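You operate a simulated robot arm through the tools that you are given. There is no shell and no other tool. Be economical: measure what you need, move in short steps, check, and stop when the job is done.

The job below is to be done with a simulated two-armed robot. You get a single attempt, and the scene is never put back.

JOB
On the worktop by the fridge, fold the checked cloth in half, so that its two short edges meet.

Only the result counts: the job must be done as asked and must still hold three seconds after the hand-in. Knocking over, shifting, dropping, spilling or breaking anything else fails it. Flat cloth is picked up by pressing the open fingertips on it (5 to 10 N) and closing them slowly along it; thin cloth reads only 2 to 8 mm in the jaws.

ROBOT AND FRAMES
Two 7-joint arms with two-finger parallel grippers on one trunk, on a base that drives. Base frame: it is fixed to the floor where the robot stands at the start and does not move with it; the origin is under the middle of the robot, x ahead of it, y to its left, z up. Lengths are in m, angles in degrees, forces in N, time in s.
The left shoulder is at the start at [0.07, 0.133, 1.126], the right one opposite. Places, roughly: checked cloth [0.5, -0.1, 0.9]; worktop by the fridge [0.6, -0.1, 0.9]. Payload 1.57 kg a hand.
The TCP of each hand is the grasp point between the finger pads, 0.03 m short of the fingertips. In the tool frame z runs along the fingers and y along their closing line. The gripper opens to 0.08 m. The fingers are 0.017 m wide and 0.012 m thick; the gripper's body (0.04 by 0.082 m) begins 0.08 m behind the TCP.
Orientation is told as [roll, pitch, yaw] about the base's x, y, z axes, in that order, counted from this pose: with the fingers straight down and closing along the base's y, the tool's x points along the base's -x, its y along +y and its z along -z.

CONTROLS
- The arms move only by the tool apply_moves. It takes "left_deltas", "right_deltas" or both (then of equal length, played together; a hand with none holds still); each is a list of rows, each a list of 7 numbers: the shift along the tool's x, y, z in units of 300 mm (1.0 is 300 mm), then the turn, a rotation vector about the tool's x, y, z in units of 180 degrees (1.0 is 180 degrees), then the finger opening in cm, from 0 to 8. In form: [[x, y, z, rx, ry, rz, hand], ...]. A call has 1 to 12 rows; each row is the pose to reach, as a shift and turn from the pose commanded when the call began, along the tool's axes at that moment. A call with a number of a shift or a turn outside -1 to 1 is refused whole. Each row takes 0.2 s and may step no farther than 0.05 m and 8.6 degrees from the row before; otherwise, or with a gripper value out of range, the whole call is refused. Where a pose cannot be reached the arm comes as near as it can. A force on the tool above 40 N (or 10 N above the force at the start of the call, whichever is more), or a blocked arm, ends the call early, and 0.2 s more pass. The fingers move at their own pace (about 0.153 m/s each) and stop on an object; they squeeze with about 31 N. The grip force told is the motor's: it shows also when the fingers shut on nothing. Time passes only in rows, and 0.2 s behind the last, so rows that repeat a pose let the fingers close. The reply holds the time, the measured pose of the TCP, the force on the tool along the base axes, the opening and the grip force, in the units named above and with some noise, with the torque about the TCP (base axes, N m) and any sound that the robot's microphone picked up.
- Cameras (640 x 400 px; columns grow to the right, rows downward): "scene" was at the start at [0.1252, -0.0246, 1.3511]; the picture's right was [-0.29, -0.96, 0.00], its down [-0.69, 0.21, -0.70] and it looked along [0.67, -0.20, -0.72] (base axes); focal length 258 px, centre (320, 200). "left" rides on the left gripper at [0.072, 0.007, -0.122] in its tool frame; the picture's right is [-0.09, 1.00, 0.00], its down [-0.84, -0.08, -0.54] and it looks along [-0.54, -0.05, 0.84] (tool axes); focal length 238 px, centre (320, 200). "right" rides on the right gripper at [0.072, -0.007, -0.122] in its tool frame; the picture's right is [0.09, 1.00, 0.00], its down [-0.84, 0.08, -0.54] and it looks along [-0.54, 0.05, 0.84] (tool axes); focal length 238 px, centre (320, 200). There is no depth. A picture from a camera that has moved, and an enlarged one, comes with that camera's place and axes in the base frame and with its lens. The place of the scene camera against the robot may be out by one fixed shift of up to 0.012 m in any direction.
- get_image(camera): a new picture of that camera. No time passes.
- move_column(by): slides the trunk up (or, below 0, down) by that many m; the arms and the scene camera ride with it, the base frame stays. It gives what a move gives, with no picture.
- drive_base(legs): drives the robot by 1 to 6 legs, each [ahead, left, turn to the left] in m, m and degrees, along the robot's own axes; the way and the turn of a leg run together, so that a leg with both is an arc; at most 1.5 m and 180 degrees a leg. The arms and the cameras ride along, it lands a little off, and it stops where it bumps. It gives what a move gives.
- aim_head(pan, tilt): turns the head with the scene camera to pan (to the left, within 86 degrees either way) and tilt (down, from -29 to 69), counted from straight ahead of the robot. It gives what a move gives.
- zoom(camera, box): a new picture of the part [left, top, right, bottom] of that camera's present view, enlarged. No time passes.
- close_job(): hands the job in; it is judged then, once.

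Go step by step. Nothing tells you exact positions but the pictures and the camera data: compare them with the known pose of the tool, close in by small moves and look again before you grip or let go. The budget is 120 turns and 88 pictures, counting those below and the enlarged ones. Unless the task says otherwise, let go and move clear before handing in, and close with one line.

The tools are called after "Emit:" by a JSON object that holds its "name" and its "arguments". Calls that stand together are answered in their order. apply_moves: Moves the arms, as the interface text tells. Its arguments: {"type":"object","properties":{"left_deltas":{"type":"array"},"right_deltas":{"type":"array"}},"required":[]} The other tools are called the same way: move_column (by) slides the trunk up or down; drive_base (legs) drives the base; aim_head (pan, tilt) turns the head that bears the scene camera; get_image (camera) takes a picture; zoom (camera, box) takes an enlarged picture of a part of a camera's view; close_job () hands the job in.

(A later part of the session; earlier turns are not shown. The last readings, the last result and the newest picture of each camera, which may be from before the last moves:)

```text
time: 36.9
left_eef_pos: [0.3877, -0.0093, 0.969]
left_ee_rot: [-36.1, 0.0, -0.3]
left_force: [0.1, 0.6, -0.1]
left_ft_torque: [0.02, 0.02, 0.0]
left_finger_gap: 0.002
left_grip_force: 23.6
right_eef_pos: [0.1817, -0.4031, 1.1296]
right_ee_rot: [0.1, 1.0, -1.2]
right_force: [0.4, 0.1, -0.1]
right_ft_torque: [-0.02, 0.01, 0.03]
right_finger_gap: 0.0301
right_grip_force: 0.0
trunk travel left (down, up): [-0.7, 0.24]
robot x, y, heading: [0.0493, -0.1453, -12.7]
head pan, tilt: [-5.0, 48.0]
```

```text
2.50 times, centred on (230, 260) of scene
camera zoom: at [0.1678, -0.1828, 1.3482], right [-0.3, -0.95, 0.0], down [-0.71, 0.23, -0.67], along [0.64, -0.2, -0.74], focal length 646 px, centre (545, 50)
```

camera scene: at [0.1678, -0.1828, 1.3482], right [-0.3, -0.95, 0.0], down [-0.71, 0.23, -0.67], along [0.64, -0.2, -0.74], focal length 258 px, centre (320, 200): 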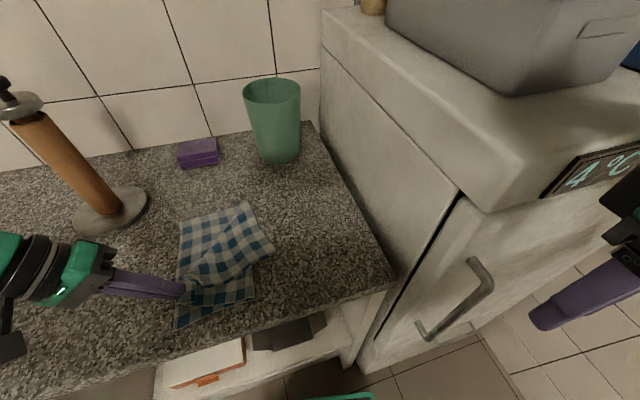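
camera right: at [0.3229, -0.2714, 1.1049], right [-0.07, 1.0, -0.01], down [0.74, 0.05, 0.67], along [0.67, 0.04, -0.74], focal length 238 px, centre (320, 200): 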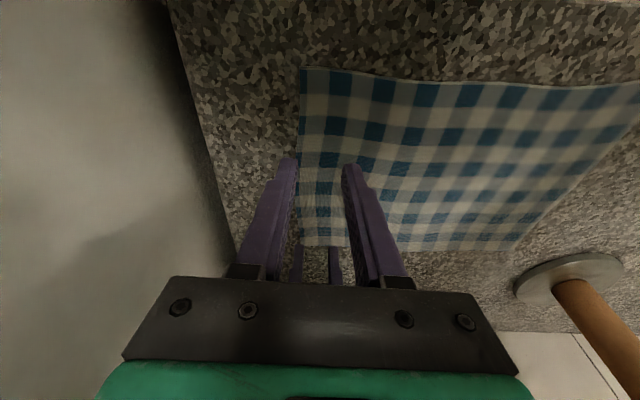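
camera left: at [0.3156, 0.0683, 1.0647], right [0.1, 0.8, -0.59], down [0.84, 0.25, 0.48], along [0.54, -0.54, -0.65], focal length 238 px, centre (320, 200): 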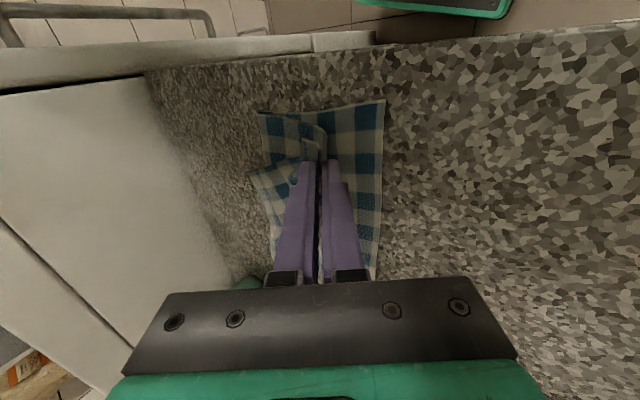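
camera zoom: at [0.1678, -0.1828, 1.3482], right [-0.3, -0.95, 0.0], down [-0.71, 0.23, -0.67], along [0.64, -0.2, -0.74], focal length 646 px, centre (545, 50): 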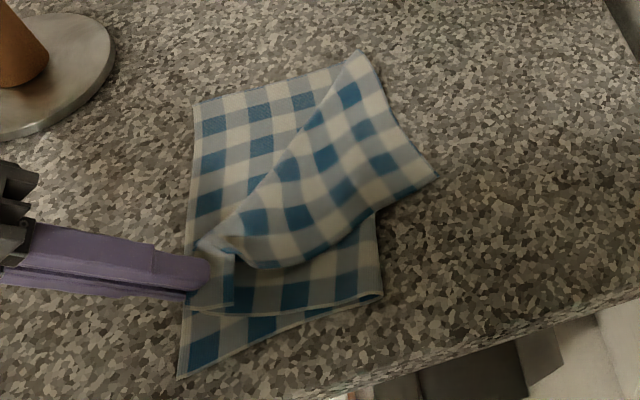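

The corner has come over cleanly and the rest of the right edge followed it. The near-left corner is at about (0.357, 0.005). I'll lower the pinched corner onto it and look before letting go.

Emit:
{"name": "apply_moves", "arguments": {"left_deltas": [[0.025, 0.05, 0.035, 0, 0, 0, 0], [0.047, 0.09, 0.065, 0, 0, 0, 0]]}}

Emit:
{"name": "zoom", "arguments": {"camera": "scene", "box": [130, 180, 330, 340]}}

Emit:
{"name": "zoom", "arguments": {"camera": "left", "box": [220, 80, 420, 205]}}

```text
time: 37.5
left_eef_pos: [0.3738, 0.0021, 0.9381]
left_ee_rot: [-36.1, -0.1, -0.3]
left_force: [0.3, 0.3, 0.2]
left_ft_torque: [0.02, -0.02, -0.02]
left_finger_gap: 0.0022
left_grip_force: 23.9
right_eef_pos: [0.1819, -0.4044, 1.1279]
right_ee_rot: [0.1, 0.8, -1.2]
right_force: [0.2, 1.2, 0.0]
right_ft_torque: [0.02, -0.01, -0.03]
right_finger_gap: 0.0298
right_grip_force: 0.0
trunk travel left (down, up): [-0.7, 0.24]
robot x, y, heading: [0.0464, -0.1515, -12.6]
head pan, tilt: [-5.0, 48.0]
```

```text
2.50 times, centred on (230, 260) of scene
camera zoom: at [0.1675, -0.1831, 1.3482], right [-0.3, -0.95, 0.0], down [-0.71, 0.23, -0.67], along [0.64, -0.2, -0.74], focal length 646 px, centre (545, 50)
```

zoom: 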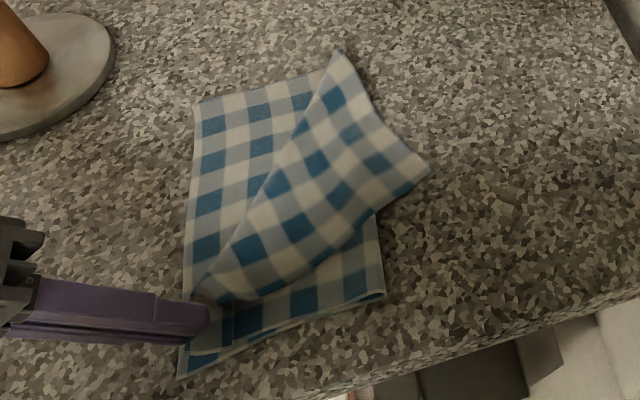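

```text
3.20 times, centred on (320, 142) of left
camera zoom: at [0.3021, 0.0794, 1.0339], right [0.1, 0.8, -0.59], down [0.84, 0.25, 0.48], along [0.54, -0.54, -0.65], focal length 763 px, centre (320, 384)
```

zoom: 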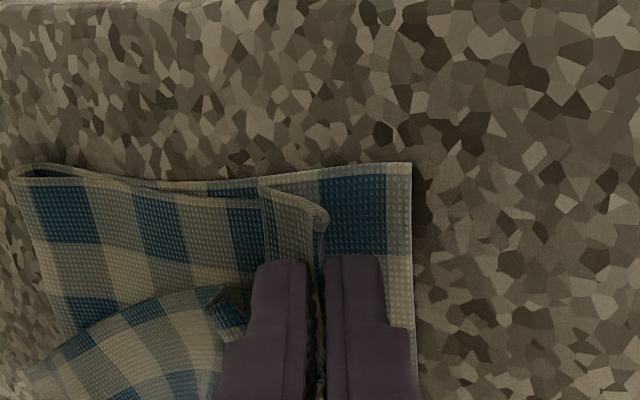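

The pinch is right over the corner, with a small flap turned back. I'll open gently, retract along the fingers, and see how it relaxes.

Emit:
{"name": "apply_moves", "arguments": {"left_deltas": [[0, 0, -0.005, 0, 0, 0, 0.6], [0, 0, -0.012, 0, 0, 0, 1.2], [0, 0, -0.06, 0, 0, 0, 1.6], [0, 0, -0.16, 0, 0, 0, 2], [0, 0, -0.3, 0, 0, 0, 3]]}}

Emit:
{"name": "zoom", "arguments": {"camera": "scene", "box": [130, 180, 330, 340]}}

Emit:
{"name": "get_image", "arguments": {"camera": "left"}}

```text
time: 38.7
left_eef_pos: [0.3732, 0.0541, 1.0082]
left_ee_rot: [-36.0, 0.0, -0.2]
left_force: [0.1, -0.2, 0.4]
left_ft_torque: [0.0, 0.02, 0.0]
left_finger_gap: 0.0302
left_grip_force: 0.1
right_eef_pos: [0.1805, -0.4041, 1.1291]
right_ee_rot: [0.0, 0.8, -1.1]
right_force: [0.8, 0.3, 0.1]
right_ft_torque: [0.03, 0.0, 0.02]
right_finger_gap: 0.0298
right_grip_force: 0.0
trunk travel left (down, up): [-0.7, 0.24]
robot x, y, heading: [0.0443, -0.145, -12.9]
head pan, tilt: [-5.0, 48.0]
```

```text
2.50 times, centred on (230, 260) of scene
camera zoom: at [0.1673, -0.1831, 1.3482], right [-0.3, -0.95, 0.0], down [-0.71, 0.23, -0.67], along [0.64, -0.2, -0.74], focal length 646 px, centre (545, 50)
```

zoom: 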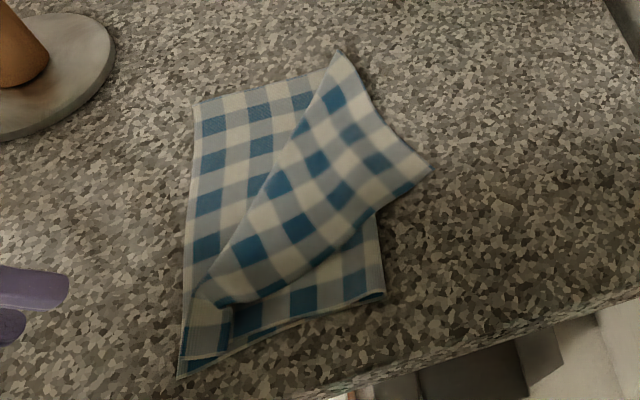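

```text
58 pictures are left
camera left: at [0.3017, 0.1323, 1.1037], right [0.1, 0.8, -0.59], down [0.84, 0.25, 0.48], along [0.54, -0.54, -0.65], focal length 238 px, centre (320, 200)
```

left: 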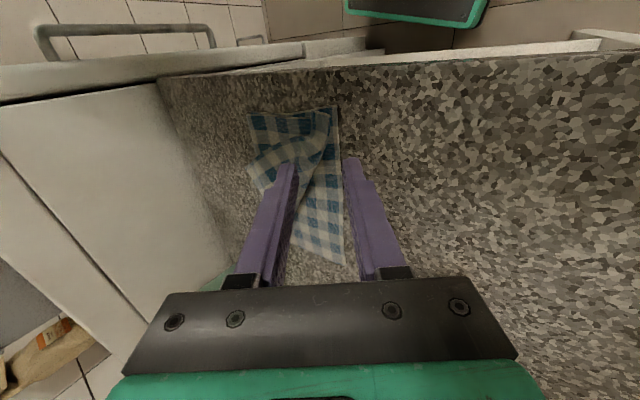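

The corner sprang flat and lies within about 1 cm of the near-left corner. The far-right corner B is now at about (0.456, -0.177) with its face up. I'll move the hand over it next.

Emit:
{"name": "apply_moves", "arguments": {"left_deltas": [[-0.063, -0.111, 0.081, -0.04, 0, 0, 2.4], [-0.125, -0.222, 0.162, -0.08, 0, 0, 2.4], [-0.188, -0.334, 0.242, -0.12, 0, 0, 2.4], [-0.25, -0.445, 0.323, -0.16, 0, 0, 2.4], [-0.313, -0.556, 0.404, -0.2, 0, 0, 2.4]]}}

Emit:
{"name": "get_image", "arguments": {"camera": "left"}}

```text
time: 39.9
left_eef_pos: [0.4685, -0.1535, 1.0093]
left_ee_rot: [0.3, 0.0, -0.2]
left_force: [-0.2, -0.5, -0.2]
left_ft_torque: [0.02, 0.01, 0.0]
left_finger_gap: 0.0239
left_grip_force: 0.1
right_eef_pos: [0.1823, -0.4061, 1.1272]
right_ee_rot: [0.4, 1.0, -1.0]
right_force: [0.2, -0.3, 0.0]
right_ft_torque: [-0.02, -0.02, -0.01]
right_finger_gap: 0.0301
right_grip_force: 0.0
trunk travel left (down, up): [-0.7, 0.24]
robot x, y, heading: [0.0472, -0.1439, -12.6]
head pan, tilt: [-5.0, 48.0]
```

```text
57 pictures are left
camera left: at [0.3966, -0.1471, 1.1324], right [0.1, 1.0, 0.01], down [0.84, -0.08, 0.54], along [0.54, -0.05, -0.84], focal length 238 px, centre (320, 200)
```

left: 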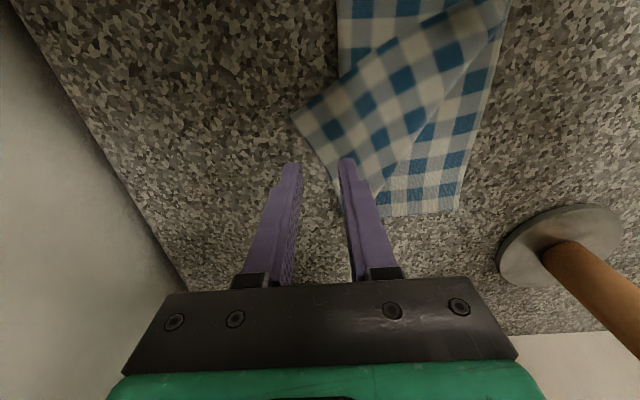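

B is confirmed at about (0.452, -0.181). I'll lower over it.

Emit:
{"name": "apply_moves", "arguments": {"left_deltas": [[0.02, 0, 0.1, 0, 0, 0, 2.4], [0.038, 0.003, 0.18, 0, 0, 0, 2.4], [0.038, 0.003, 0.225, 0, 0, 0, 2.4], [0.038, 0.003, 0.245, 0, 0, 0, 2.4]]}}

Emit:
{"name": "zoom", "arguments": {"camera": "left", "box": [240, 80, 440, 205]}}

```text
time: 40.9
left_eef_pos: [0.457, -0.1518, 0.9368]
left_ee_rot: [0.0, 0.0, -0.3]
left_force: [0.0, -0.6, -0.2]
left_ft_torque: [0.03, 0.02, 0.01]
left_finger_gap: 0.024
left_grip_force: 0.1
right_eef_pos: [0.1813, -0.4037, 1.1286]
right_ee_rot: [0.2, 0.9, -1.1]
right_force: [-0.3, -0.5, -0.5]
right_ft_torque: [0.02, 0.0, 0.0]
right_finger_gap: 0.03
right_grip_force: 0.1
trunk travel left (down, up): [-0.7, 0.24]
robot x, y, heading: [0.0466, -0.1485, -12.5]
head pan, tilt: [-5.0, 48.0]
```

```text
3.20 times, centred on (340, 142) of left
camera zoom: at [0.3846, -0.1446, 1.0589], right [0.1, 1.0, 0.0], down [0.84, -0.08, 0.54], along [0.54, -0.05, -0.84], focal length 763 px, centre (256, 384)
```

zoom: 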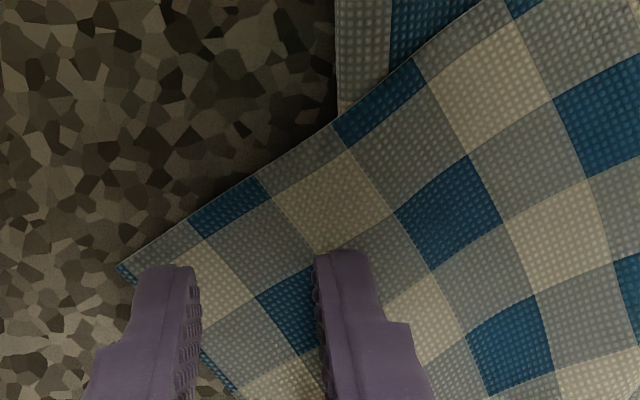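

Emit:
{"name": "apply_moves", "arguments": {"left_deltas": [[0.025, 0, 0.008, 0, 0, 0, 2.4], [0.025, 0, 0.013, 0, 0, 0, 2.4], [0.025, 0, 0.016, 0, 0, 0, 2.4]]}}

```text
time: 41.7
left_eef_pos: [0.4476, -0.1515, 0.9332]
left_ee_rot: [0.0, -0.1, -0.2]
left_force: [0.8, -0.3, 8.0]
left_ft_torque: [0.15, -0.04, -0.04]
left_finger_gap: 0.0238
left_grip_force: 0.0
right_eef_pos: [0.1796, -0.404, 1.13]
right_ee_rot: [0.1, 0.8, -1.0]
right_force: [-0.6, -0.1, 0.4]
right_ft_torque: [-0.02, 0.0, -0.03]
right_finger_gap: 0.0299
right_grip_force: 0.0
trunk travel left (down, up): [-0.7, 0.24]
robot x, y, heading: [0.0432, -0.1491, -12.5]
head pan, tilt: [-5.0, 48.0]
```

The press is at 8 N, mostly on the inner finger. I'll press a touch more and close slowly.

Emit:
{"name": "apply_moves", "arguments": {"left_deltas": [[0, 0, 0.003, 0, 0, 0, 2.4], [0, 0, 0.003, 0, 0, 0, 2.1], [0, 0, 0.003, 0, 0, 0, 1.8], [0, 0, 0.003, 0, 0, 0, 1.5], [0, 0, 0.002, 0, 0, 0, 1.2]]}}

Emit:
{"name": "zoom", "arguments": {"camera": "left", "box": [240, 80, 440, 205]}}

```text
time: 42.9
left_eef_pos: [0.4475, -0.1516, 0.9314]
left_ee_rot: [-0.1, -0.1, -0.2]
left_force: [1.4, -0.2, 17.5]
left_ft_torque: [0.28, -0.01, -0.02]
left_finger_gap: 0.0116
left_grip_force: 0.0
right_eef_pos: [0.1787, -0.4033, 1.1296]
right_ee_rot: [0.0, 0.9, -1.1]
right_force: [0.6, 0.2, -0.5]
right_ft_torque: [0.0, -0.05, -0.02]
right_finger_gap: 0.03
right_grip_force: 0.0
trunk travel left (down, up): [-0.7, 0.24]
robot x, y, heading: [0.0478, -0.1491, -12.7]
head pan, tilt: [-5.0, 48.0]
```

```text
3.20 times, centred on (340, 142) of left
camera zoom: at [0.3751, -0.144, 1.055], right [0.1, 1.0, 0.0], down [0.84, -0.08, 0.54], along [0.54, -0.05, -0.84], focal length 763 px, centre (256, 384)
```

zoom: 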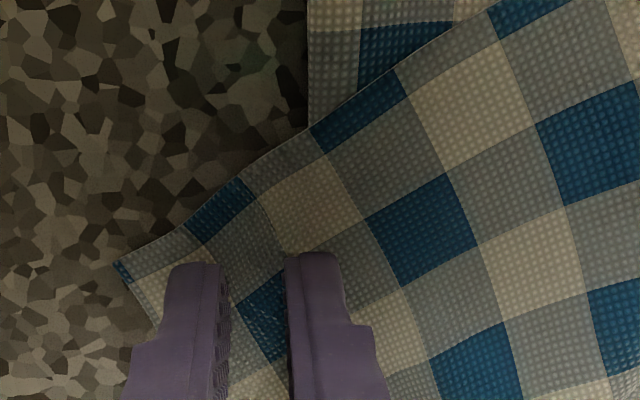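

Only the inner finger is pressing, so I'll lift, shift slightly outward, tilt a few degrees so both fingers touch, and try again.

Emit:
{"name": "apply_moves", "arguments": {"left_deltas": [[0, 0, -0.02, 0, 0, 0, 1.2], [0, -0.015, -0.02, -0.02, 0, 0, 2.4], [0, -0.015, -0.01, -0.02, 0, 0, 2.4], [0, -0.015, -0.003, -0.02, 0, 0, 2.4]]}}

```text
time: 43.9
left_eef_pos: [0.4488, -0.1557, 0.9324]
left_ee_rot: [3.6, -0.1, -0.3]
left_force: [0.7, -0.5, 6.2]
left_ft_torque: [-0.12, -0.03, 0.03]
left_finger_gap: 0.0241
left_grip_force: 0.2
right_eef_pos: [0.1798, -0.4044, 1.1296]
right_ee_rot: [0.1, 0.8, -1.1]
right_force: [-0.1, 0.3, 0.1]
right_ft_torque: [-0.02, 0.04, 0.01]
right_finger_gap: 0.0302
right_grip_force: 0.0
trunk travel left (down, up): [-0.7, 0.24]
robot x, y, heading: [0.0436, -0.1497, -12.6]
head pan, tilt: [-5.0, 48.0]
```

Emit:
{"name": "apply_moves", "arguments": {"left_deltas": [[0, 0, 0.003, 0.01, 0, 0, 2.4]]}}

```text
time: 44.3
left_eef_pos: [0.4488, -0.1557, 0.9327]
left_ee_rot: [1.8, -0.1, -0.2]
left_force: [0.5, 0.9, 8.7]
left_ft_torque: [0.07, 0.0, -0.01]
left_finger_gap: 0.0231
left_grip_force: 0.1
right_eef_pos: [0.18, -0.4031, 1.1292]
right_ee_rot: [0.1, 0.8, -1.1]
right_force: [-0.3, 1.0, 0.5]
right_ft_torque: [0.01, -0.02, -0.03]
right_finger_gap: 0.03
right_grip_force: 0.1
trunk travel left (down, up): [-0.7, 0.24]
robot x, y, heading: [0.0444, -0.1506, -12.8]
head pan, tilt: [-5.0, 48.0]
```

Pressure is better balanced now. I'll press slightly more and close slowly.

Emit:
{"name": "apply_moves", "arguments": {"left_deltas": [[0, 0, 0.003, -0.003, 0, 0, 2.1], [0, 0, 0.003, -0.003, 0, 0, 1.8], [0, 0, 0.003, -0.003, 0, 0, 1.5], [0, 0, 0.003, -0.003, 0, 0, 1.2]]}}

Emit:
{"name": "zoom", "arguments": {"camera": "left", "box": [240, 80, 440, 205]}}

```text
time: 45.3
left_eef_pos: [0.4463, -0.1579, 0.9318]
left_ee_rot: [2.2, -0.3, -0.2]
left_force: [4.4, -0.5, 32.7]
left_ft_torque: [-0.05, -0.14, 0.04]
left_finger_gap: 0.0119
left_grip_force: 0.0
right_eef_pos: [0.1784, -0.404, 1.1287]
right_ee_rot: [0.2, 0.7, -1.1]
right_force: [0.2, 1.4, -0.3]
right_ft_torque: [-0.03, -0.02, 0.0]
right_finger_gap: 0.0301
right_grip_force: 0.0
trunk travel left (down, up): [-0.7, 0.24]
robot x, y, heading: [0.0462, -0.1484, -12.8]
head pan, tilt: [-5.0, 48.0]
```

```text
3.20 times, centred on (340, 142) of left
camera zoom: at [0.3748, -0.1543, 1.0546], right [0.1, 0.99, 0.04], down [0.83, -0.1, 0.54], along [0.54, -0.02, -0.84], focal length 763 px, centre (256, 384)
```

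zoom: 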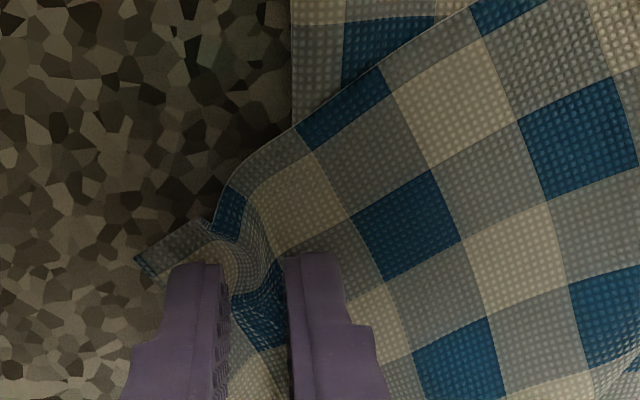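

A ridge has formed. I'll ease the press and close fully.

Emit:
{"name": "apply_moves", "arguments": {"left_deltas": [[0, 0, -0.004, 0, 0, 0, 0.9], [0, 0, -0.006, 0, 0, 0, 0.6], [0, 0, -0.006, 0, 0, 0, 0.3], [0, 0, -0.006, 0, 0, 0, 0], [0, 0, -0.006, 0, 0, 0, 0], [0, 0, -0.006, 0, 0, 0, 0]]}}

Emit:
{"name": "zoom", "arguments": {"camera": "left", "box": [240, 80, 440, 205]}}

```text
time: 46.7
left_eef_pos: [0.4477, -0.1566, 0.9323]
left_ee_rot: [2.3, -0.1, -0.3]
left_force: [-2.0, 0.2, 9.6]
left_ft_torque: [0.14, 0.05, 0.03]
left_finger_gap: 0.0019
left_grip_force: 23.8
right_eef_pos: [0.1797, -0.405, 1.1284]
right_ee_rot: [0.1, 0.7, -1.0]
right_force: [0.1, -0.1, 0.2]
right_ft_torque: [-0.05, 0.0, 0.0]
right_finger_gap: 0.03
right_grip_force: 0.1
trunk travel left (down, up): [-0.7, 0.24]
robot x, y, heading: [0.0479, -0.1459, -12.9]
head pan, tilt: [-5.0, 48.0]
```

```text
3.20 times, centred on (340, 142) of left
camera zoom: at [0.3753, -0.154, 1.0552], right [0.1, 0.99, 0.04], down [0.84, -0.1, 0.54], along [0.54, -0.02, -0.84], focal length 763 px, centre (256, 384)
```

zoom: 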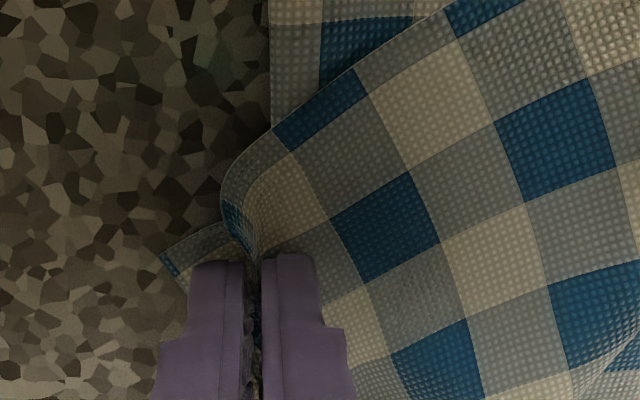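

The corner is gripped. I'll carry it in an arc towards the far-left corner (about 0.58, 0.00), turning the hand to follow the fold. I'll keep it upright to stay clear of the post, and pause midway.

Emit:
{"name": "apply_moves", "arguments": {"left_deltas": [[-0.011, 0.015, -0.107, 0, 0, 0.045, 0], [-0.044, 0.059, -0.2, 0, 0, 0.09, 0], [-0.093, 0.126, -0.27, 0, 0, 0.135, 0], [-0.154, 0.208, -0.309, 0, 0, 0.18, 0]]}}

Emit:
{"name": "get_image", "arguments": {"camera": "scene"}}

```text
time: 47.7
left_eef_pos: [0.4952, -0.0968, 1.0264]
left_ee_rot: [1.8, 1.3, -32.9]
left_force: [0.8, 0.0, -1.1]
left_ft_torque: [-0.04, 0.01, 0.05]
left_finger_gap: 0.0018
left_grip_force: 23.7
right_eef_pos: [0.1813, -0.4027, 1.129]
right_ee_rot: [0.1, 0.9, -1.1]
right_force: [0.1, 0.8, -0.2]
right_ft_torque: [-0.05, -0.03, 0.0]
right_finger_gap: 0.0302
right_grip_force: 0.1
trunk travel left (down, up): [-0.7, 0.24]
robot x, y, heading: [0.0454, -0.1502, -12.6]
head pan, tilt: [-5.0, 48.0]
```

```text
52 pictures are left
camera scene: at [0.1681, -0.1825, 1.3482], right [-0.3, -0.95, 0.0], down [-0.71, 0.23, -0.67], along [0.64, -0.2, -0.74], focal length 258 px, centre (320, 200)
```

scene: 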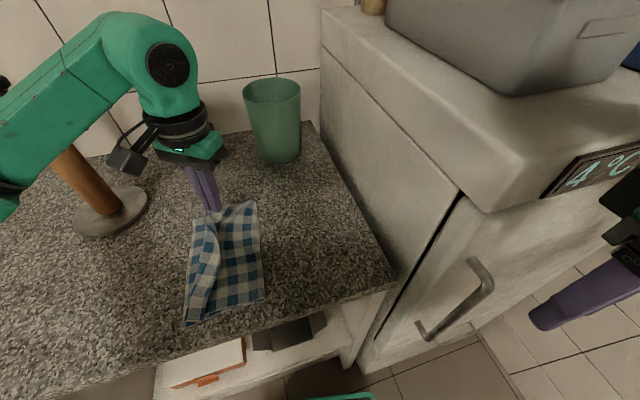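

The fold is forming nicely. I'll carry on and lower towards the far-left corner.

Emit:
{"name": "apply_moves", "arguments": {"left_deltas": [[-0.005, 0.115, 0, 0, 0, 0.02, 0], [-0.011, 0.229, 0.04, 0, 0, 0.03, 0], [-0.016, 0.312, 0.117, 0, 0, 0.03, 0], [-0.016, 0.356, 0.207, 0, 0, 0.03, 0]]}}

Emit:
{"name": "zoom", "arguments": {"camera": "scene", "box": [110, 160, 330, 340]}}

Emit:
{"name": "get_image", "arguments": {"camera": "left"}}

```text
time: 48.7
left_eef_pos: [0.5343, -0.0403, 1.0169]
left_ee_rot: [1.8, 1.4, -38.1]
left_force: [-0.6, 0.4, 0.1]
left_ft_torque: [-0.04, -0.01, 0.02]
left_finger_gap: 0.002
left_grip_force: 24.0
left hand out of reach, approached as far as the arm can: row 3, 4
right_eef_pos: [0.181, -0.4041, 1.1296]
right_ee_rot: [0.1, 0.9, -1.1]
right_force: [-0.5, 0.5, -0.4]
right_ft_torque: [-0.04, 0.03, -0.01]
right_finger_gap: 0.0299
right_grip_force: 0.1
trunk travel left (down, up): [-0.7, 0.24]
robot x, y, heading: [0.0456, -0.1508, -12.6]
head pan, tilt: [-5.0, 48.0]
```

```text
2.22 times, centred on (220, 250) of scene
camera zoom: at [0.1679, -0.1833, 1.3482], right [-0.3, -0.95, 0.0], down [-0.71, 0.23, -0.67], along [0.64, -0.2, -0.74], focal length 574 px, centre (542, 89)
```

zoom: 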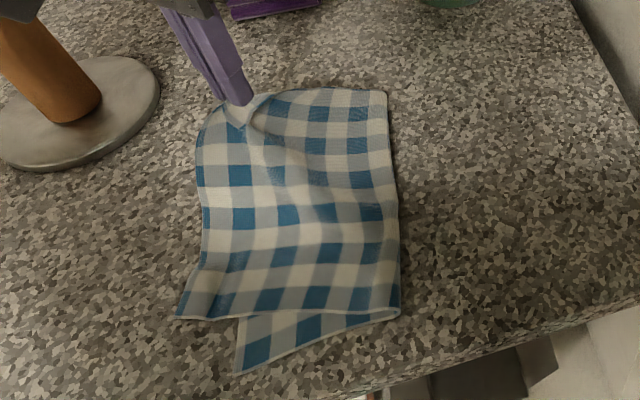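

```text
50 pictures are left
camera left: at [0.4816, 0.0044, 1.1412], right [0.69, 0.73, 0.03], down [0.61, -0.6, 0.52], along [0.39, -0.34, -0.85], focal length 238 px, centre (320, 200)
```

left: 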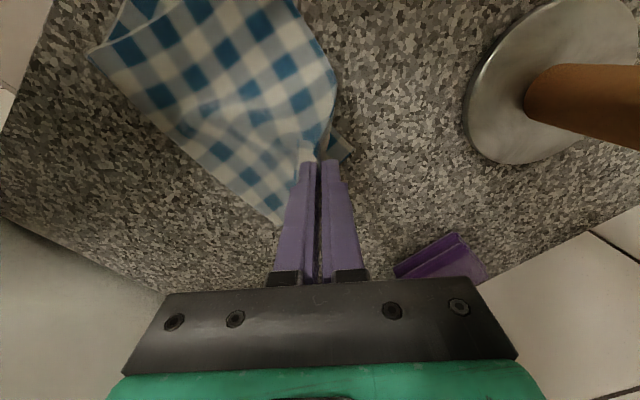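

The near corner was dragged a little, which I can fix afterwards. The arm met a wrist limit, so I'll turn the yaw back while lowering to the target.

Emit:
{"name": "apply_moves", "arguments": {"left_deltas": [[0, 0.05, 0.02, 0, 0, -0.045, 0], [0, 0.1, 0.07, 0, 0, -0.09, 0], [0, 0.143, 0.15, 0, 0, -0.13, 0], [0, 0.143, 0.24, 0, 0, -0.13, 0]]}}

Emit:
{"name": "zoom", "arguments": {"camera": "scene", "box": [110, 160, 330, 340]}}

Emit:
{"name": "get_image", "arguments": {"camera": "left"}}

```text
time: 49.7
left_eef_pos: [0.5592, -0.0039, 0.9458]
left_ee_rot: [2.1, 0.5, -14.6]
left_force: [0.2, -0.1, 0.2]
left_ft_torque: [-0.02, 0.02, -0.09]
left_finger_gap: 0.002
left_grip_force: 23.7
right_eef_pos: [0.1808, -0.4032, 1.1282]
right_ee_rot: [0.0, 0.9, -1.1]
right_force: [0.3, 0.3, -0.6]
right_ft_torque: [0.02, 0.01, -0.04]
right_finger_gap: 0.0299
right_grip_force: 0.1
trunk travel left (down, up): [-0.7, 0.24]
robot x, y, heading: [0.0451, -0.1487, -12.7]
head pan, tilt: [-5.0, 48.0]
```

```text
2.22 times, centred on (220, 250) of scene
camera zoom: at [0.1682, -0.1834, 1.3482], right [-0.3, -0.95, 0.0], down [-0.71, 0.23, -0.67], along [0.64, -0.2, -0.74], focal length 574 px, centre (542, 89)
```

zoom: 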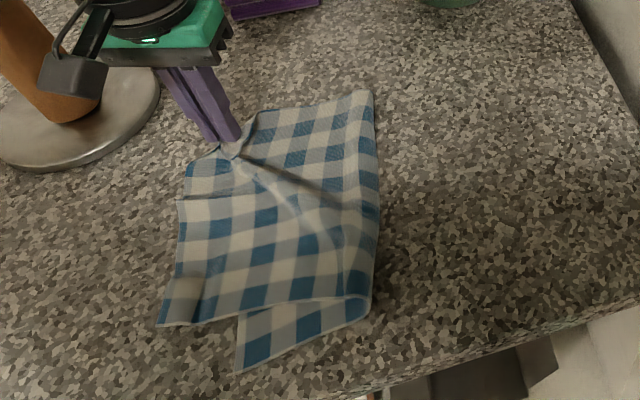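

```text
48 pictures are left
camera left: at [0.4923, 0.0158, 1.0704], right [0.34, 0.94, 0.04], down [0.79, -0.31, 0.53], along [0.51, -0.15, -0.85], focal length 238 px, centre (320, 200)
```

left: 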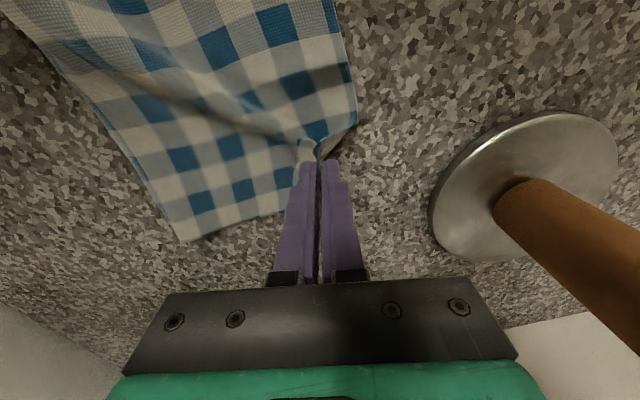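

The corner is over its spot. I'll lower the last few millimetres, let go, back off upward and look.

Emit:
{"name": "apply_moves", "arguments": {"left_deltas": [[0, 0, 0.027, 0, 0, 0, 0], [0, 0, 0.022, 0, 0, 0, 0.6], [0, 0, 0.015, 0, 0, 0, 1.2], [0, 0, -0.03, 0, 0, 0, 1.6], [0, 0, -0.15, 0, 0, 0, 2], [0, 0, -0.3, 0, 0, 0, 2.4], [0, 0, -0.38, 0, 0, 0, 2.4]]}}

Emit:
{"name": "zoom", "arguments": {"camera": "scene", "box": [110, 160, 330, 340]}}

Emit:
{"name": "get_image", "arguments": {"camera": "left"}}

```text
time: 51.3
left_eef_pos: [0.5586, -0.01, 1.0603]
left_ee_rot: [2.3, 0.4, -14.7]
left_force: [-0.4, -1.3, -0.3]
left_ft_torque: [0.0, 0.01, 0.01]
left_finger_gap: 0.0241
left_grip_force: 0.1
right_eef_pos: [0.1808, -0.4051, 1.1298]
right_ee_rot: [0.2, 0.9, -1.1]
right_force: [0.2, 0.4, 0.3]
right_ft_torque: [0.0, -0.05, -0.01]
right_finger_gap: 0.03
right_grip_force: 0.0
trunk travel left (down, up): [-0.7, 0.24]
robot x, y, heading: [0.0431, -0.147, -12.7]
head pan, tilt: [-5.0, 48.0]
```

```text
2.22 times, centred on (220, 250) of scene
camera zoom: at [0.1673, -0.1838, 1.3482], right [-0.3, -0.95, 0.0], down [-0.71, 0.23, -0.67], along [0.64, -0.2, -0.74], focal length 574 px, centre (542, 89)
```

zoom: 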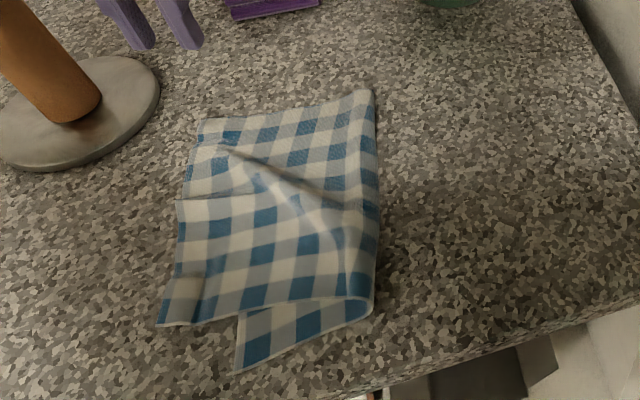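

```text
46 pictures are left
camera left: at [0.4908, 0.0103, 1.1852], right [0.34, 0.94, 0.04], down [0.79, -0.31, 0.53], along [0.51, -0.15, -0.85], focal length 238 px, centre (320, 200)
```

left: 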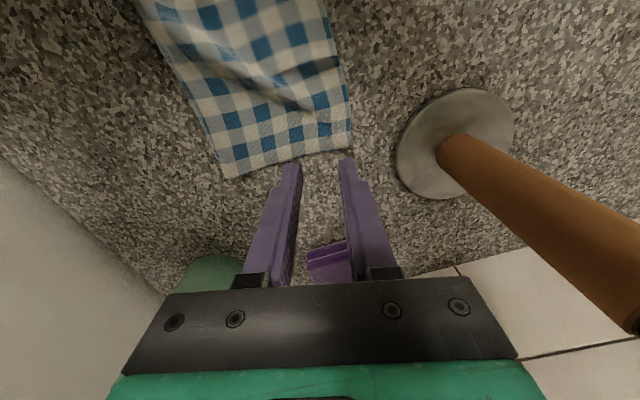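

The far corner is laid and the near corner now needs moving back onto the near-left corner of the lower layer. I'll move over it for a closer look.

Emit:
{"name": "apply_moves", "arguments": {"left_deltas": [[0.13, 0, 0, 0.006, 0, -0.03, 2.4], [0.26, 0, 0.02, 0.012, 0, -0.06, 2.4], [0.39, -0.01, 0.07, 0.012, 0, -0.082, 2.4], [0.524, -0.02, 0.1, 0.012, 0, -0.082, 2.4], [0.524, -0.02, 0.2, 0.012, 0, -0.082, 2.4]]}}

Emit:
{"name": "get_image", "arguments": {"camera": "left"}}

```text
time: 52.5
left_eef_pos: [0.4043, 0.0287, 1.0023]
left_ee_rot: [0.2, 0.2, 0.2]
left_force: [0.8, 0.2, -0.4]
left_ft_torque: [0.03, 0.01, -0.02]
left_finger_gap: 0.0243
left_grip_force: 0.1
right_eef_pos: [0.1819, -0.4031, 1.1289]
right_ee_rot: [0.1, 0.9, -1.2]
right_force: [0.4, 0.3, -0.3]
right_ft_torque: [-0.02, -0.01, 0.0]
right_finger_gap: 0.0299
right_grip_force: 0.0
trunk travel left (down, up): [-0.7, 0.24]
robot x, y, heading: [0.0448, -0.145, -12.9]
head pan, tilt: [-5.0, 48.0]
```

```text
45 pictures are left
camera left: at [0.333, 0.0349, 1.1253], right [0.09, 1.0, 0.0], down [0.84, -0.08, 0.54], along [0.54, -0.05, -0.84], focal length 238 px, centre (320, 200)
```

left: 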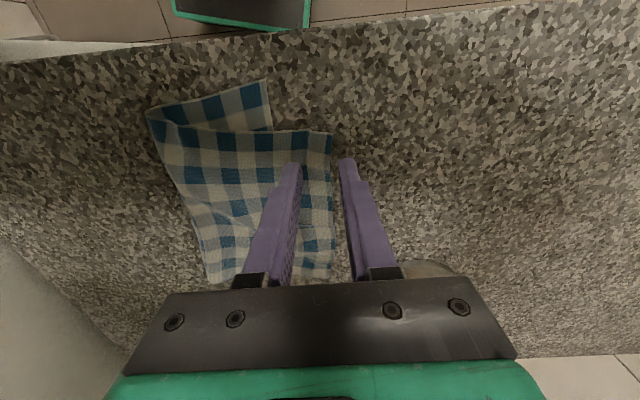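

From this view, corner C is at (0.402, 0.040) while the lower corner D is at (0.353, -0.012), so the top layer overshoots by about 5 cm. I'll pinch C and bring it back onto D.

Emit:
{"name": "apply_moves", "arguments": {"left_deltas": [[-0.033, -0.042, 0.1, 0, 0, 0, 2.4], [-0.033, -0.042, 0.18, 0, 0, 0, 2.4], [-0.033, -0.042, 0.218, 0, 0, 0, 2.4], [-0.033, -0.042, 0.23, 0, 0, 0, 2.4]]}}

Emit:
{"name": "zoom", "arguments": {"camera": "left", "box": [220, 80, 420, 205]}}

```text
time: 53.5
left_eef_pos: [0.415, 0.0136, 0.9325]
left_ee_rot: [0.1, 0.2, 0.0]
left_force: [0.0, 0.3, 1.2]
left_ft_torque: [-0.01, 0.0, -0.02]
left_finger_gap: 0.024
left_grip_force: 0.1
right_eef_pos: [0.181, -0.4043, 1.1289]
right_ee_rot: [0.1, 0.9, -1.1]
right_force: [0.2, 0.4, 0.2]
right_ft_torque: [0.04, -0.02, 0.01]
right_finger_gap: 0.0298
right_grip_force: 0.1
trunk travel left (down, up): [-0.7, 0.24]
robot x, y, heading: [0.0449, -0.1484, -12.9]
head pan, tilt: [-5.0, 48.0]
```

```text
3.20 times, centred on (320, 142) of left
camera zoom: at [0.343, 0.021, 1.0559], right [0.09, 1.0, 0.0], down [0.84, -0.08, 0.54], along [0.54, -0.05, -0.84], focal length 763 px, centre (320, 384)
```

zoom: 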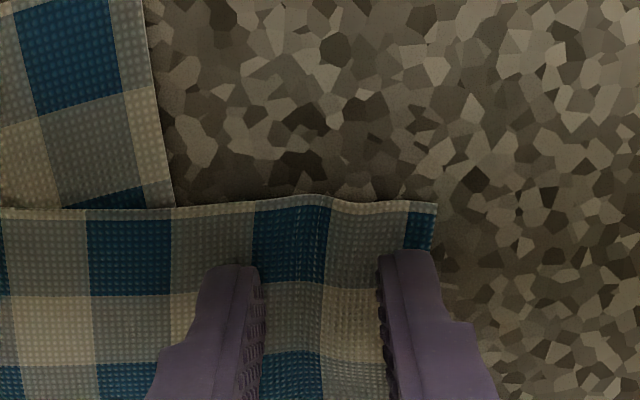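

The fingers straddle the corner well. I'll press and close slowly.

Emit:
{"name": "apply_moves", "arguments": {"left_deltas": [[0, 0, 0.004, 0, 0, 0, 2.4], [0, 0, 0.005, 0, 0, 0, 2.1], [0, 0, 0.005, 0, 0, 0, 1.8], [0, 0, 0.004, 0, 0, 0, 1.5], [0, 0, 0.003, 0, 0, 0, 1.2], [0, 0, 0.001, 0, 0, 0, 0.9], [0, 0, 0, 0, 0, 0, 0.6], [0, 0, -0.001, 0, 0, 0, 0.3], [0, 0, -0.001, 0, 0, 0, 0], [0, 0, -0.001, 0, 0, 0, 0], [0, 0, -0.001, 0, 0, 0, 0]]}}

Emit:
{"name": "zoom", "arguments": {"camera": "left", "box": [220, 80, 420, 205]}}

```text
time: 55.9
left_eef_pos: [0.415, 0.014, 0.933]
left_ee_rot: [0.3, 0.3, 0.0]
left_force: [0.2, -1.1, 0.0]
left_ft_torque: [0.01, 0.01, -0.01]
left_finger_gap: 0.0018
left_grip_force: 23.8
right_eef_pos: [0.1806, -0.404, 1.1278]
right_ee_rot: [0.2, 0.9, -1.1]
right_force: [0.1, -0.9, -0.1]
right_ft_torque: [0.01, 0.0, -0.01]
right_finger_gap: 0.0299
right_grip_force: 0.1
trunk travel left (down, up): [-0.7, 0.24]
robot x, y, heading: [0.0458, -0.1472, -12.4]
head pan, tilt: [-5.0, 48.0]
```

```text
3.20 times, centred on (320, 142) of left
camera zoom: at [0.3432, 0.0213, 1.0563], right [0.09, 1.0, 0.0], down [0.84, -0.08, 0.54], along [0.54, -0.05, -0.84], focal length 763 px, centre (320, 384)
```

zoom: 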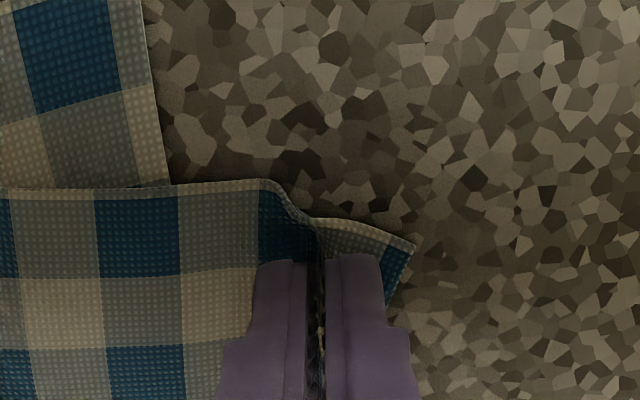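

The corner is gripped. I'll lift it 4 cm, move it back onto D, and lower.

Emit:
{"name": "apply_moves", "arguments": {"left_deltas": [[0.01, -0.01, -0.07, 0, 0, 0, 0], [0.05, -0.05, -0.13, 0, 0, 0, 0], [0.11, -0.11, -0.13, 0, 0, 0, 0], [0.163, -0.173, -0.1, 0, 0, 0, 0], [0.163, -0.173, -0.02, 0, 0, 0, 0]]}}

Emit:
{"name": "get_image", "arguments": {"camera": "left"}}

Emit:
{"name": "zoom", "arguments": {"camera": "scene", "box": [110, 160, 330, 340]}}

```text
time: 57.1
left_eef_pos: [0.3668, -0.0378, 0.9404]
left_ee_rot: [0.1, 0.1, 0.0]
left_force: [-1.2, 0.8, 2.7]
left_ft_torque: [0.0, 0.02, 0.0]
left_finger_gap: 0.0016
left_grip_force: 23.5
right_eef_pos: [0.1809, -0.4036, 1.1298]
right_ee_rot: [0.1, 0.8, -1.2]
right_force: [-0.9, 1.1, -0.9]
right_ft_torque: [-0.04, 0.01, 0.0]
right_finger_gap: 0.0299
right_grip_force: 0.1
trunk travel left (down, up): [-0.7, 0.24]
robot x, y, heading: [0.0466, -0.1462, -12.4]
head pan, tilt: [-5.0, 48.0]
```

```text
42 pictures are left
camera left: at [0.2956, -0.0316, 1.0629], right [0.09, 1.0, 0.0], down [0.84, -0.08, 0.54], along [0.54, -0.05, -0.84], focal length 238 px, centre (320, 200)
```

left: 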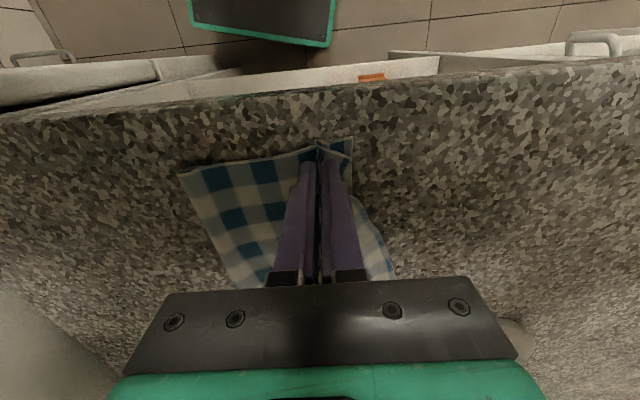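

```text
2.22 times, centred on (220, 250) of scene
camera zoom: at [0.1674, -0.1829, 1.3484], right [-0.3, -0.95, 0.0], down [-0.71, 0.23, -0.67], along [0.64, -0.2, -0.74], focal length 574 px, centre (542, 89)
```

zoom: 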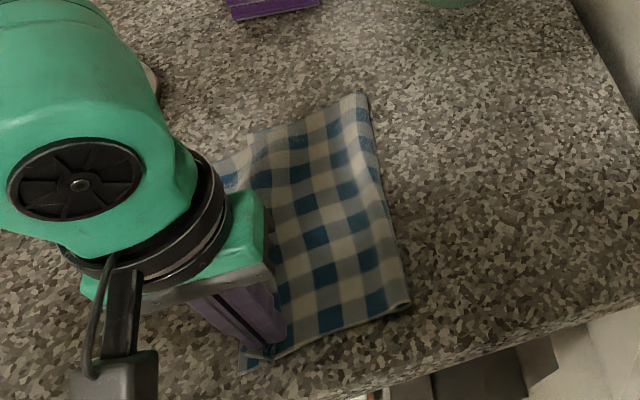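

The near end of the crease moved out to the right as hoped. I'll release and back up to look.

Emit:
{"name": "apply_moves", "arguments": {"left_deltas": [[0, 0, 0, 0, 0, 0, 0.6], [0, 0, -0.006, 0, 0, 0, 1.2], [0, 0, -0.06, 0, 0, 0, 1.8], [0, 0.05, -0.18, 0, 0, 0, 2.4], [0, 0.15, -0.3, 0, 0, 0, 2.4]]}}

Emit:
{"name": "get_image", "arguments": {"camera": "left"}}

Emit:
{"name": "zoom", "arguments": {"camera": "scene", "box": [110, 160, 330, 340]}}

```text
time: 58.3
left_eef_pos: [0.3654, 0.0097, 1.0311]
left_ee_rot: [0.2, 0.2, 0.0]
left_force: [-0.8, 0.2, 0.3]
left_ft_torque: [0.02, 0.01, 0.03]
left_finger_gap: 0.0238
left_grip_force: 0.0
right_eef_pos: [0.1801, -0.4031, 1.1291]
right_ee_rot: [0.1, 0.7, -1.0]
right_force: [-0.7, 0.3, -0.6]
right_ft_torque: [-0.04, -0.03, 0.0]
right_finger_gap: 0.03
right_grip_force: 0.1
trunk travel left (down, up): [-0.7, 0.24]
robot x, y, heading: [0.0468, -0.1511, -12.2]
head pan, tilt: [-5.0, 48.0]
```

```text
40 pictures are left
camera left: at [0.2941, 0.0177, 1.1539], right [0.09, 1.0, 0.0], down [0.84, -0.08, 0.54], along [0.54, -0.05, -0.84], focal length 238 px, centre (320, 200)
```

left: 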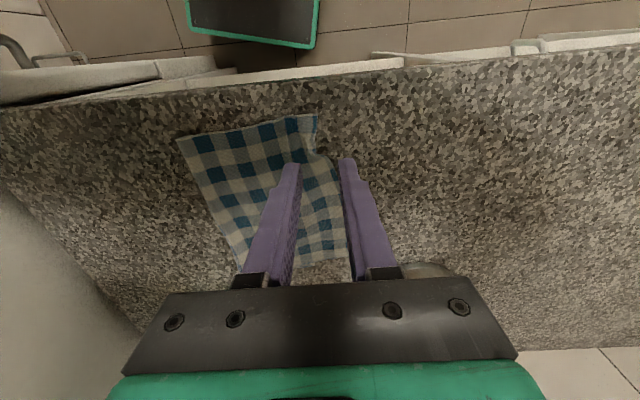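

```text
2.22 times, centred on (220, 250) of scene
camera zoom: at [0.1661, -0.1818, 1.3484], right [-0.3, -0.95, 0.0], down [-0.71, 0.22, -0.67], along [0.64, -0.2, -0.74], focal length 574 px, centre (542, 89)
```

zoom: 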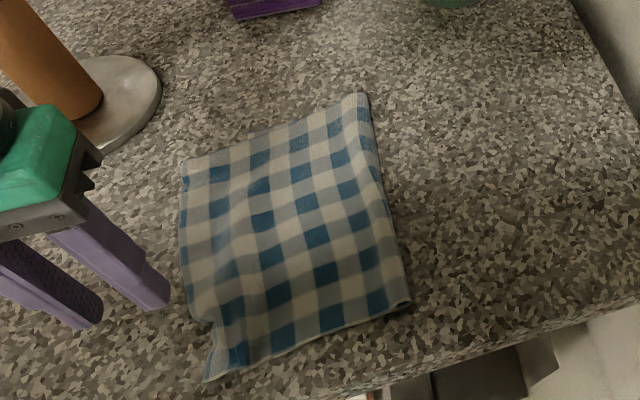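

This looks much better. I'll move the hand aside and look closely at the left edge.

Emit:
{"name": "apply_moves", "arguments": {"left_deltas": [[0.05, 0.12, -0.05, 0, 0, 0, 2.4], [0.1, 0.24, -0.1, 0, 0, 0, 2.4]]}}

Emit:
{"name": "zoom", "arguments": {"camera": "left", "box": [100, 90, 340, 240]}}

Emit:
{"name": "zoom", "arguments": {"camera": "scene", "box": [150, 210, 230, 340]}}

```text
time: 58.9
left_eef_pos: [0.335, 0.0813, 1.0604]
left_ee_rot: [0.0, 0.1, -0.1]
left_force: [0.3, -1.0, 0.0]
left_ft_torque: [0.0, -0.03, 0.0]
left_finger_gap: 0.0239
left_grip_force: 0.0
right_eef_pos: [0.1772, -0.4045, 1.1297]
right_ee_rot: [0.1, 0.8, -1.1]
right_force: [-0.2, 0.1, -1.1]
right_ft_torque: [0.04, -0.02, -0.01]
right_finger_gap: 0.0299
right_grip_force: 0.2
trunk travel left (down, up): [-0.7, 0.24]
robot x, y, heading: [0.0479, -0.1478, -12.7]
head pan, tilt: [-5.0, 48.0]
```

```text
2.67 times, centred on (220, 165) of left
camera zoom: at [0.2632, 0.0886, 1.183], right [0.09, 1.0, 0.0], down [0.84, -0.08, 0.54], along [0.54, -0.05, -0.84], focal length 636 px, centre (587, 293)
```

zoom: 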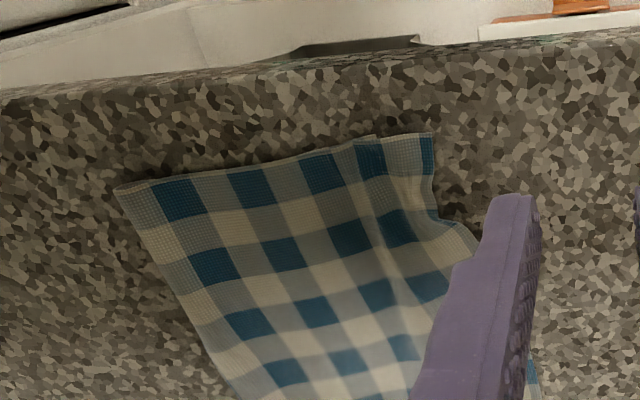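

```text
3.08 times, centred on (190, 275) of scene
camera zoom: at [0.1643, -0.1829, 1.3485], right [-0.3, -0.95, 0.0], down [-0.71, 0.23, -0.67], along [0.64, -0.2, -0.74], focal length 795 px, centre (720, -31)
```

zoom: 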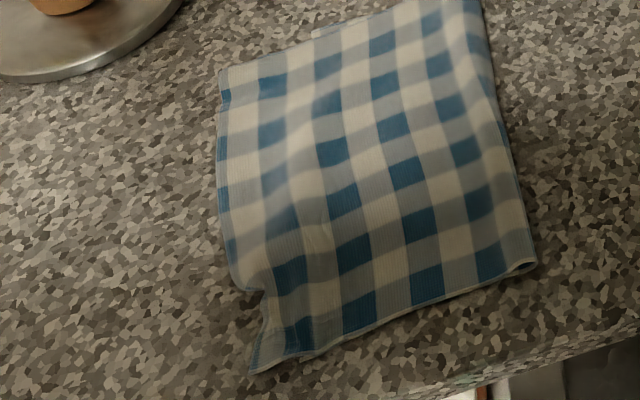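

The top far corner B is at about (0.553, 0.041), while the lower corner A peeks out at about (0.57, -0.02). So B also needs bringing back, and I'll go over it now.

Emit:
{"name": "apply_moves", "arguments": {"left_deltas": [[-0.14, -0.04, 0, 0, 0, 0, 2.4], [-0.28, -0.08, 0.02, 0, 0, 0, 2.4], [-0.42, -0.12, 0.06, 0, 0, 0, 2.4], [-0.56, -0.16, 0.12, 0, 0, 0, 2.4], [-0.687, -0.2, 0.18, 0, 0, 0, 2.4], [-0.687, -0.2, 0.22, 0, 0, 0, 2.4]]}}

Emit:
{"name": "get_image", "arguments": {"camera": "left"}}

```text
time: 60.3
left_eef_pos: [0.5396, 0.0204, 0.991]
left_ee_rot: [0.2, 0.2, 0.0]
left_force: [-0.2, 0.5, -0.3]
left_ft_torque: [-0.01, 0.02, -0.04]
left_finger_gap: 0.0242
left_grip_force: 0.0
right_eef_pos: [0.1791, -0.4026, 1.1276]
right_ee_rot: [0.1, 0.7, -1.0]
right_force: [-0.1, 0.4, 0.2]
right_ft_torque: [0.04, 0.04, -0.01]
right_finger_gap: 0.0297
right_grip_force: 0.1
trunk travel left (down, up): [-0.7, 0.24]
robot x, y, heading: [0.0454, -0.1455, -12.6]
head pan, tilt: [-5.0, 48.0]
```

```text
36 pictures are left
camera left: at [0.4689, 0.0268, 1.113], right [0.09, 1.0, 0.0], down [0.84, -0.08, 0.54], along [0.54, -0.05, -0.84], focal length 238 px, centre (320, 200)
```

left: 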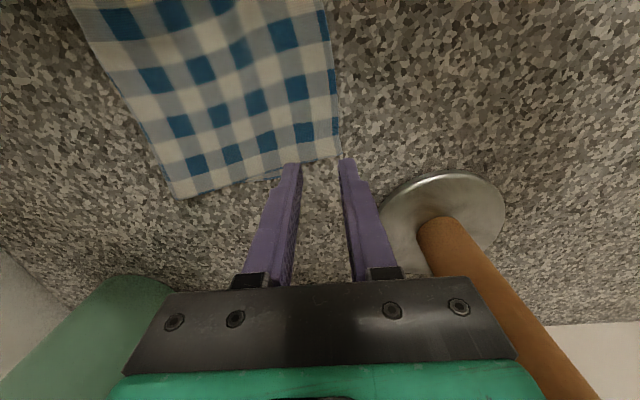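

B is at (0.557, 0.038) and A at about (0.576, -0.029). I'll lower onto B.

Emit:
{"name": "apply_moves", "arguments": {"left_deltas": [[-0.013, -0.022, 0.1, 0, 0, 0, 2.4], [-0.013, -0.022, 0.16, 0, 0, 0, 2.4], [-0.013, -0.022, 0.193, 0, 0, 0, 2.4]]}}

Emit:
{"name": "zoom", "arguments": {"camera": "left", "box": [220, 80, 420, 205]}}

```text
time: 61.1
left_eef_pos: [0.5469, 0.0115, 0.9328]
left_ee_rot: [0.2, 0.3, 0.0]
left_force: [-1.3, -0.5, 0.7]
left_ft_torque: [0.01, -0.02, 0.02]
left_finger_gap: 0.0239
left_grip_force: 0.1
right_eef_pos: [0.1808, -0.4037, 1.1283]
right_ee_rot: [0.1, 0.9, -1.1]
right_force: [-0.1, 0.1, -0.2]
right_ft_torque: [-0.02, 0.02, 0.0]
right_finger_gap: 0.0301
right_grip_force: 0.1
trunk travel left (down, up): [-0.7, 0.24]
robot x, y, heading: [0.0489, -0.1496, -12.4]
head pan, tilt: [-5.0, 48.0]
```

```text
3.20 times, centred on (320, 142) of left
camera zoom: at [0.4754, 0.0185, 1.056], right [0.09, 1.0, 0.0], down [0.84, -0.08, 0.54], along [0.54, -0.05, -0.84], focal length 763 px, centre (320, 384)
```

zoom: 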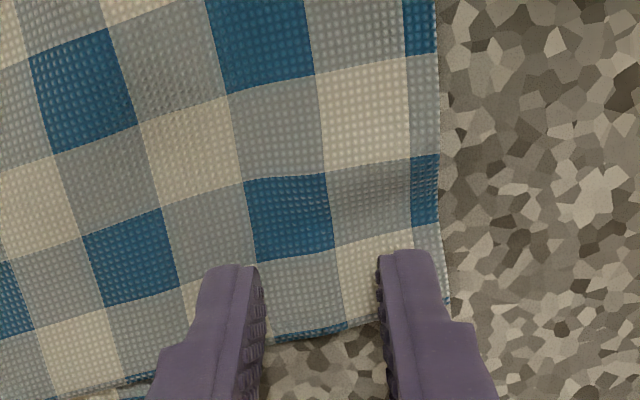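

Emit:
{"name": "apply_moves", "arguments": {"left_deltas": [[0.017, 0, -0.005, 0, 0, 0, 2.4], [0.017, 0, 0.005, 0, 0, 0, 2.4], [0.017, 0, 0.006, 0, 0, 0, 2.1], [0.017, 0, 0.006, 0, 0, 0, 1.8], [0.017, 0, 0.005, 0, 0, 0, 1.5], [0.017, 0, 0.004, 0, 0, 0, 1.2], [0.017, 0, 0.002, 0, 0, 0, 0.9], [0.017, 0, 0, 0, 0, 0, 0.6], [0.017, 0, 0, 0, 0, 0, 0.3], [0.017, 0, 0, 0, 0, 0, 0], [0.017, 0, 0, 0, 0, 0, 0], [0.017, 0, 0, 0, 0, 0, 0]]}}

Emit:
{"name": "zoom", "arguments": {"camera": "left", "box": [220, 80, 420, 205]}}

```text
time: 63.7
left_eef_pos: [0.5421, 0.0136, 0.9345]
left_ee_rot: [0.2, 0.2, 0.0]
left_force: [0.2, 0.7, -0.3]
left_ft_torque: [0.02, -0.06, -0.03]
left_finger_gap: 0.0
left_grip_force: 21.2
right_eef_pos: [0.1808, -0.4045, 1.1283]
right_ee_rot: [0.1, 0.9, -1.0]
right_force: [-0.1, -0.5, -0.9]
right_ft_torque: [-0.01, 0.0, 0.02]
right_finger_gap: 0.0302
right_grip_force: 0.0
trunk travel left (down, up): [-0.7, 0.24]
robot x, y, heading: [0.0478, -0.146, -12.7]
head pan, tilt: [-5.0, 48.0]
```

```text
3.20 times, centred on (320, 142) of left
camera zoom: at [0.47, 0.0202, 1.0581], right [0.09, 1.0, 0.0], down [0.84, -0.08, 0.54], along [0.54, -0.05, -0.84], focal length 763 px, centre (320, 384)
```

zoom: 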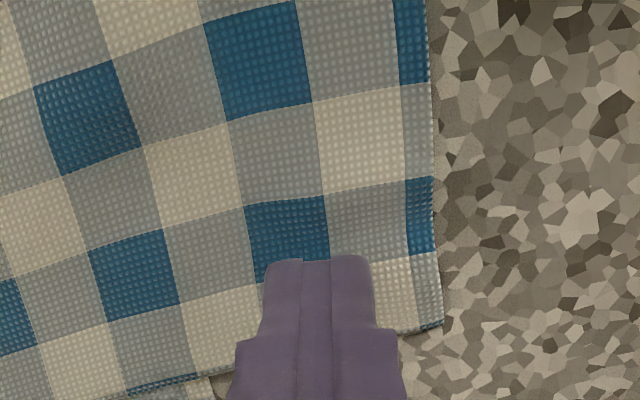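

The fingers slid over without gripping, so the pressure was too low. I'll reopen and press until I read about 10 N.

Emit:
{"name": "apply_moves", "arguments": {"left_deltas": [[0, 0, -0.015, 0, 0, 0, 2.4], [0, 0, 0, 0, 0, 0, 2.4], [0, 0, 0.008, 0, 0, 0, 2.4]]}}

```text
time: 64.5
left_eef_pos: [0.5398, 0.0155, 0.9311]
left_ee_rot: [0.2, 0.3, 0.1]
left_force: [-0.9, -0.8, -0.9]
left_ft_torque: [-0.01, 0.03, 0.01]
left_finger_gap: 0.0241
left_grip_force: 0.1
right_eef_pos: [0.1807, -0.4036, 1.1293]
right_ee_rot: [0.0, 0.8, -1.0]
right_force: [-0.4, 0.0, -0.7]
right_ft_torque: [-0.01, -0.01, 0.05]
right_finger_gap: 0.03
right_grip_force: 0.0
trunk travel left (down, up): [-0.7, 0.24]
robot x, y, heading: [0.0453, -0.1483, -12.6]
head pan, tilt: [-5.0, 48.0]
```

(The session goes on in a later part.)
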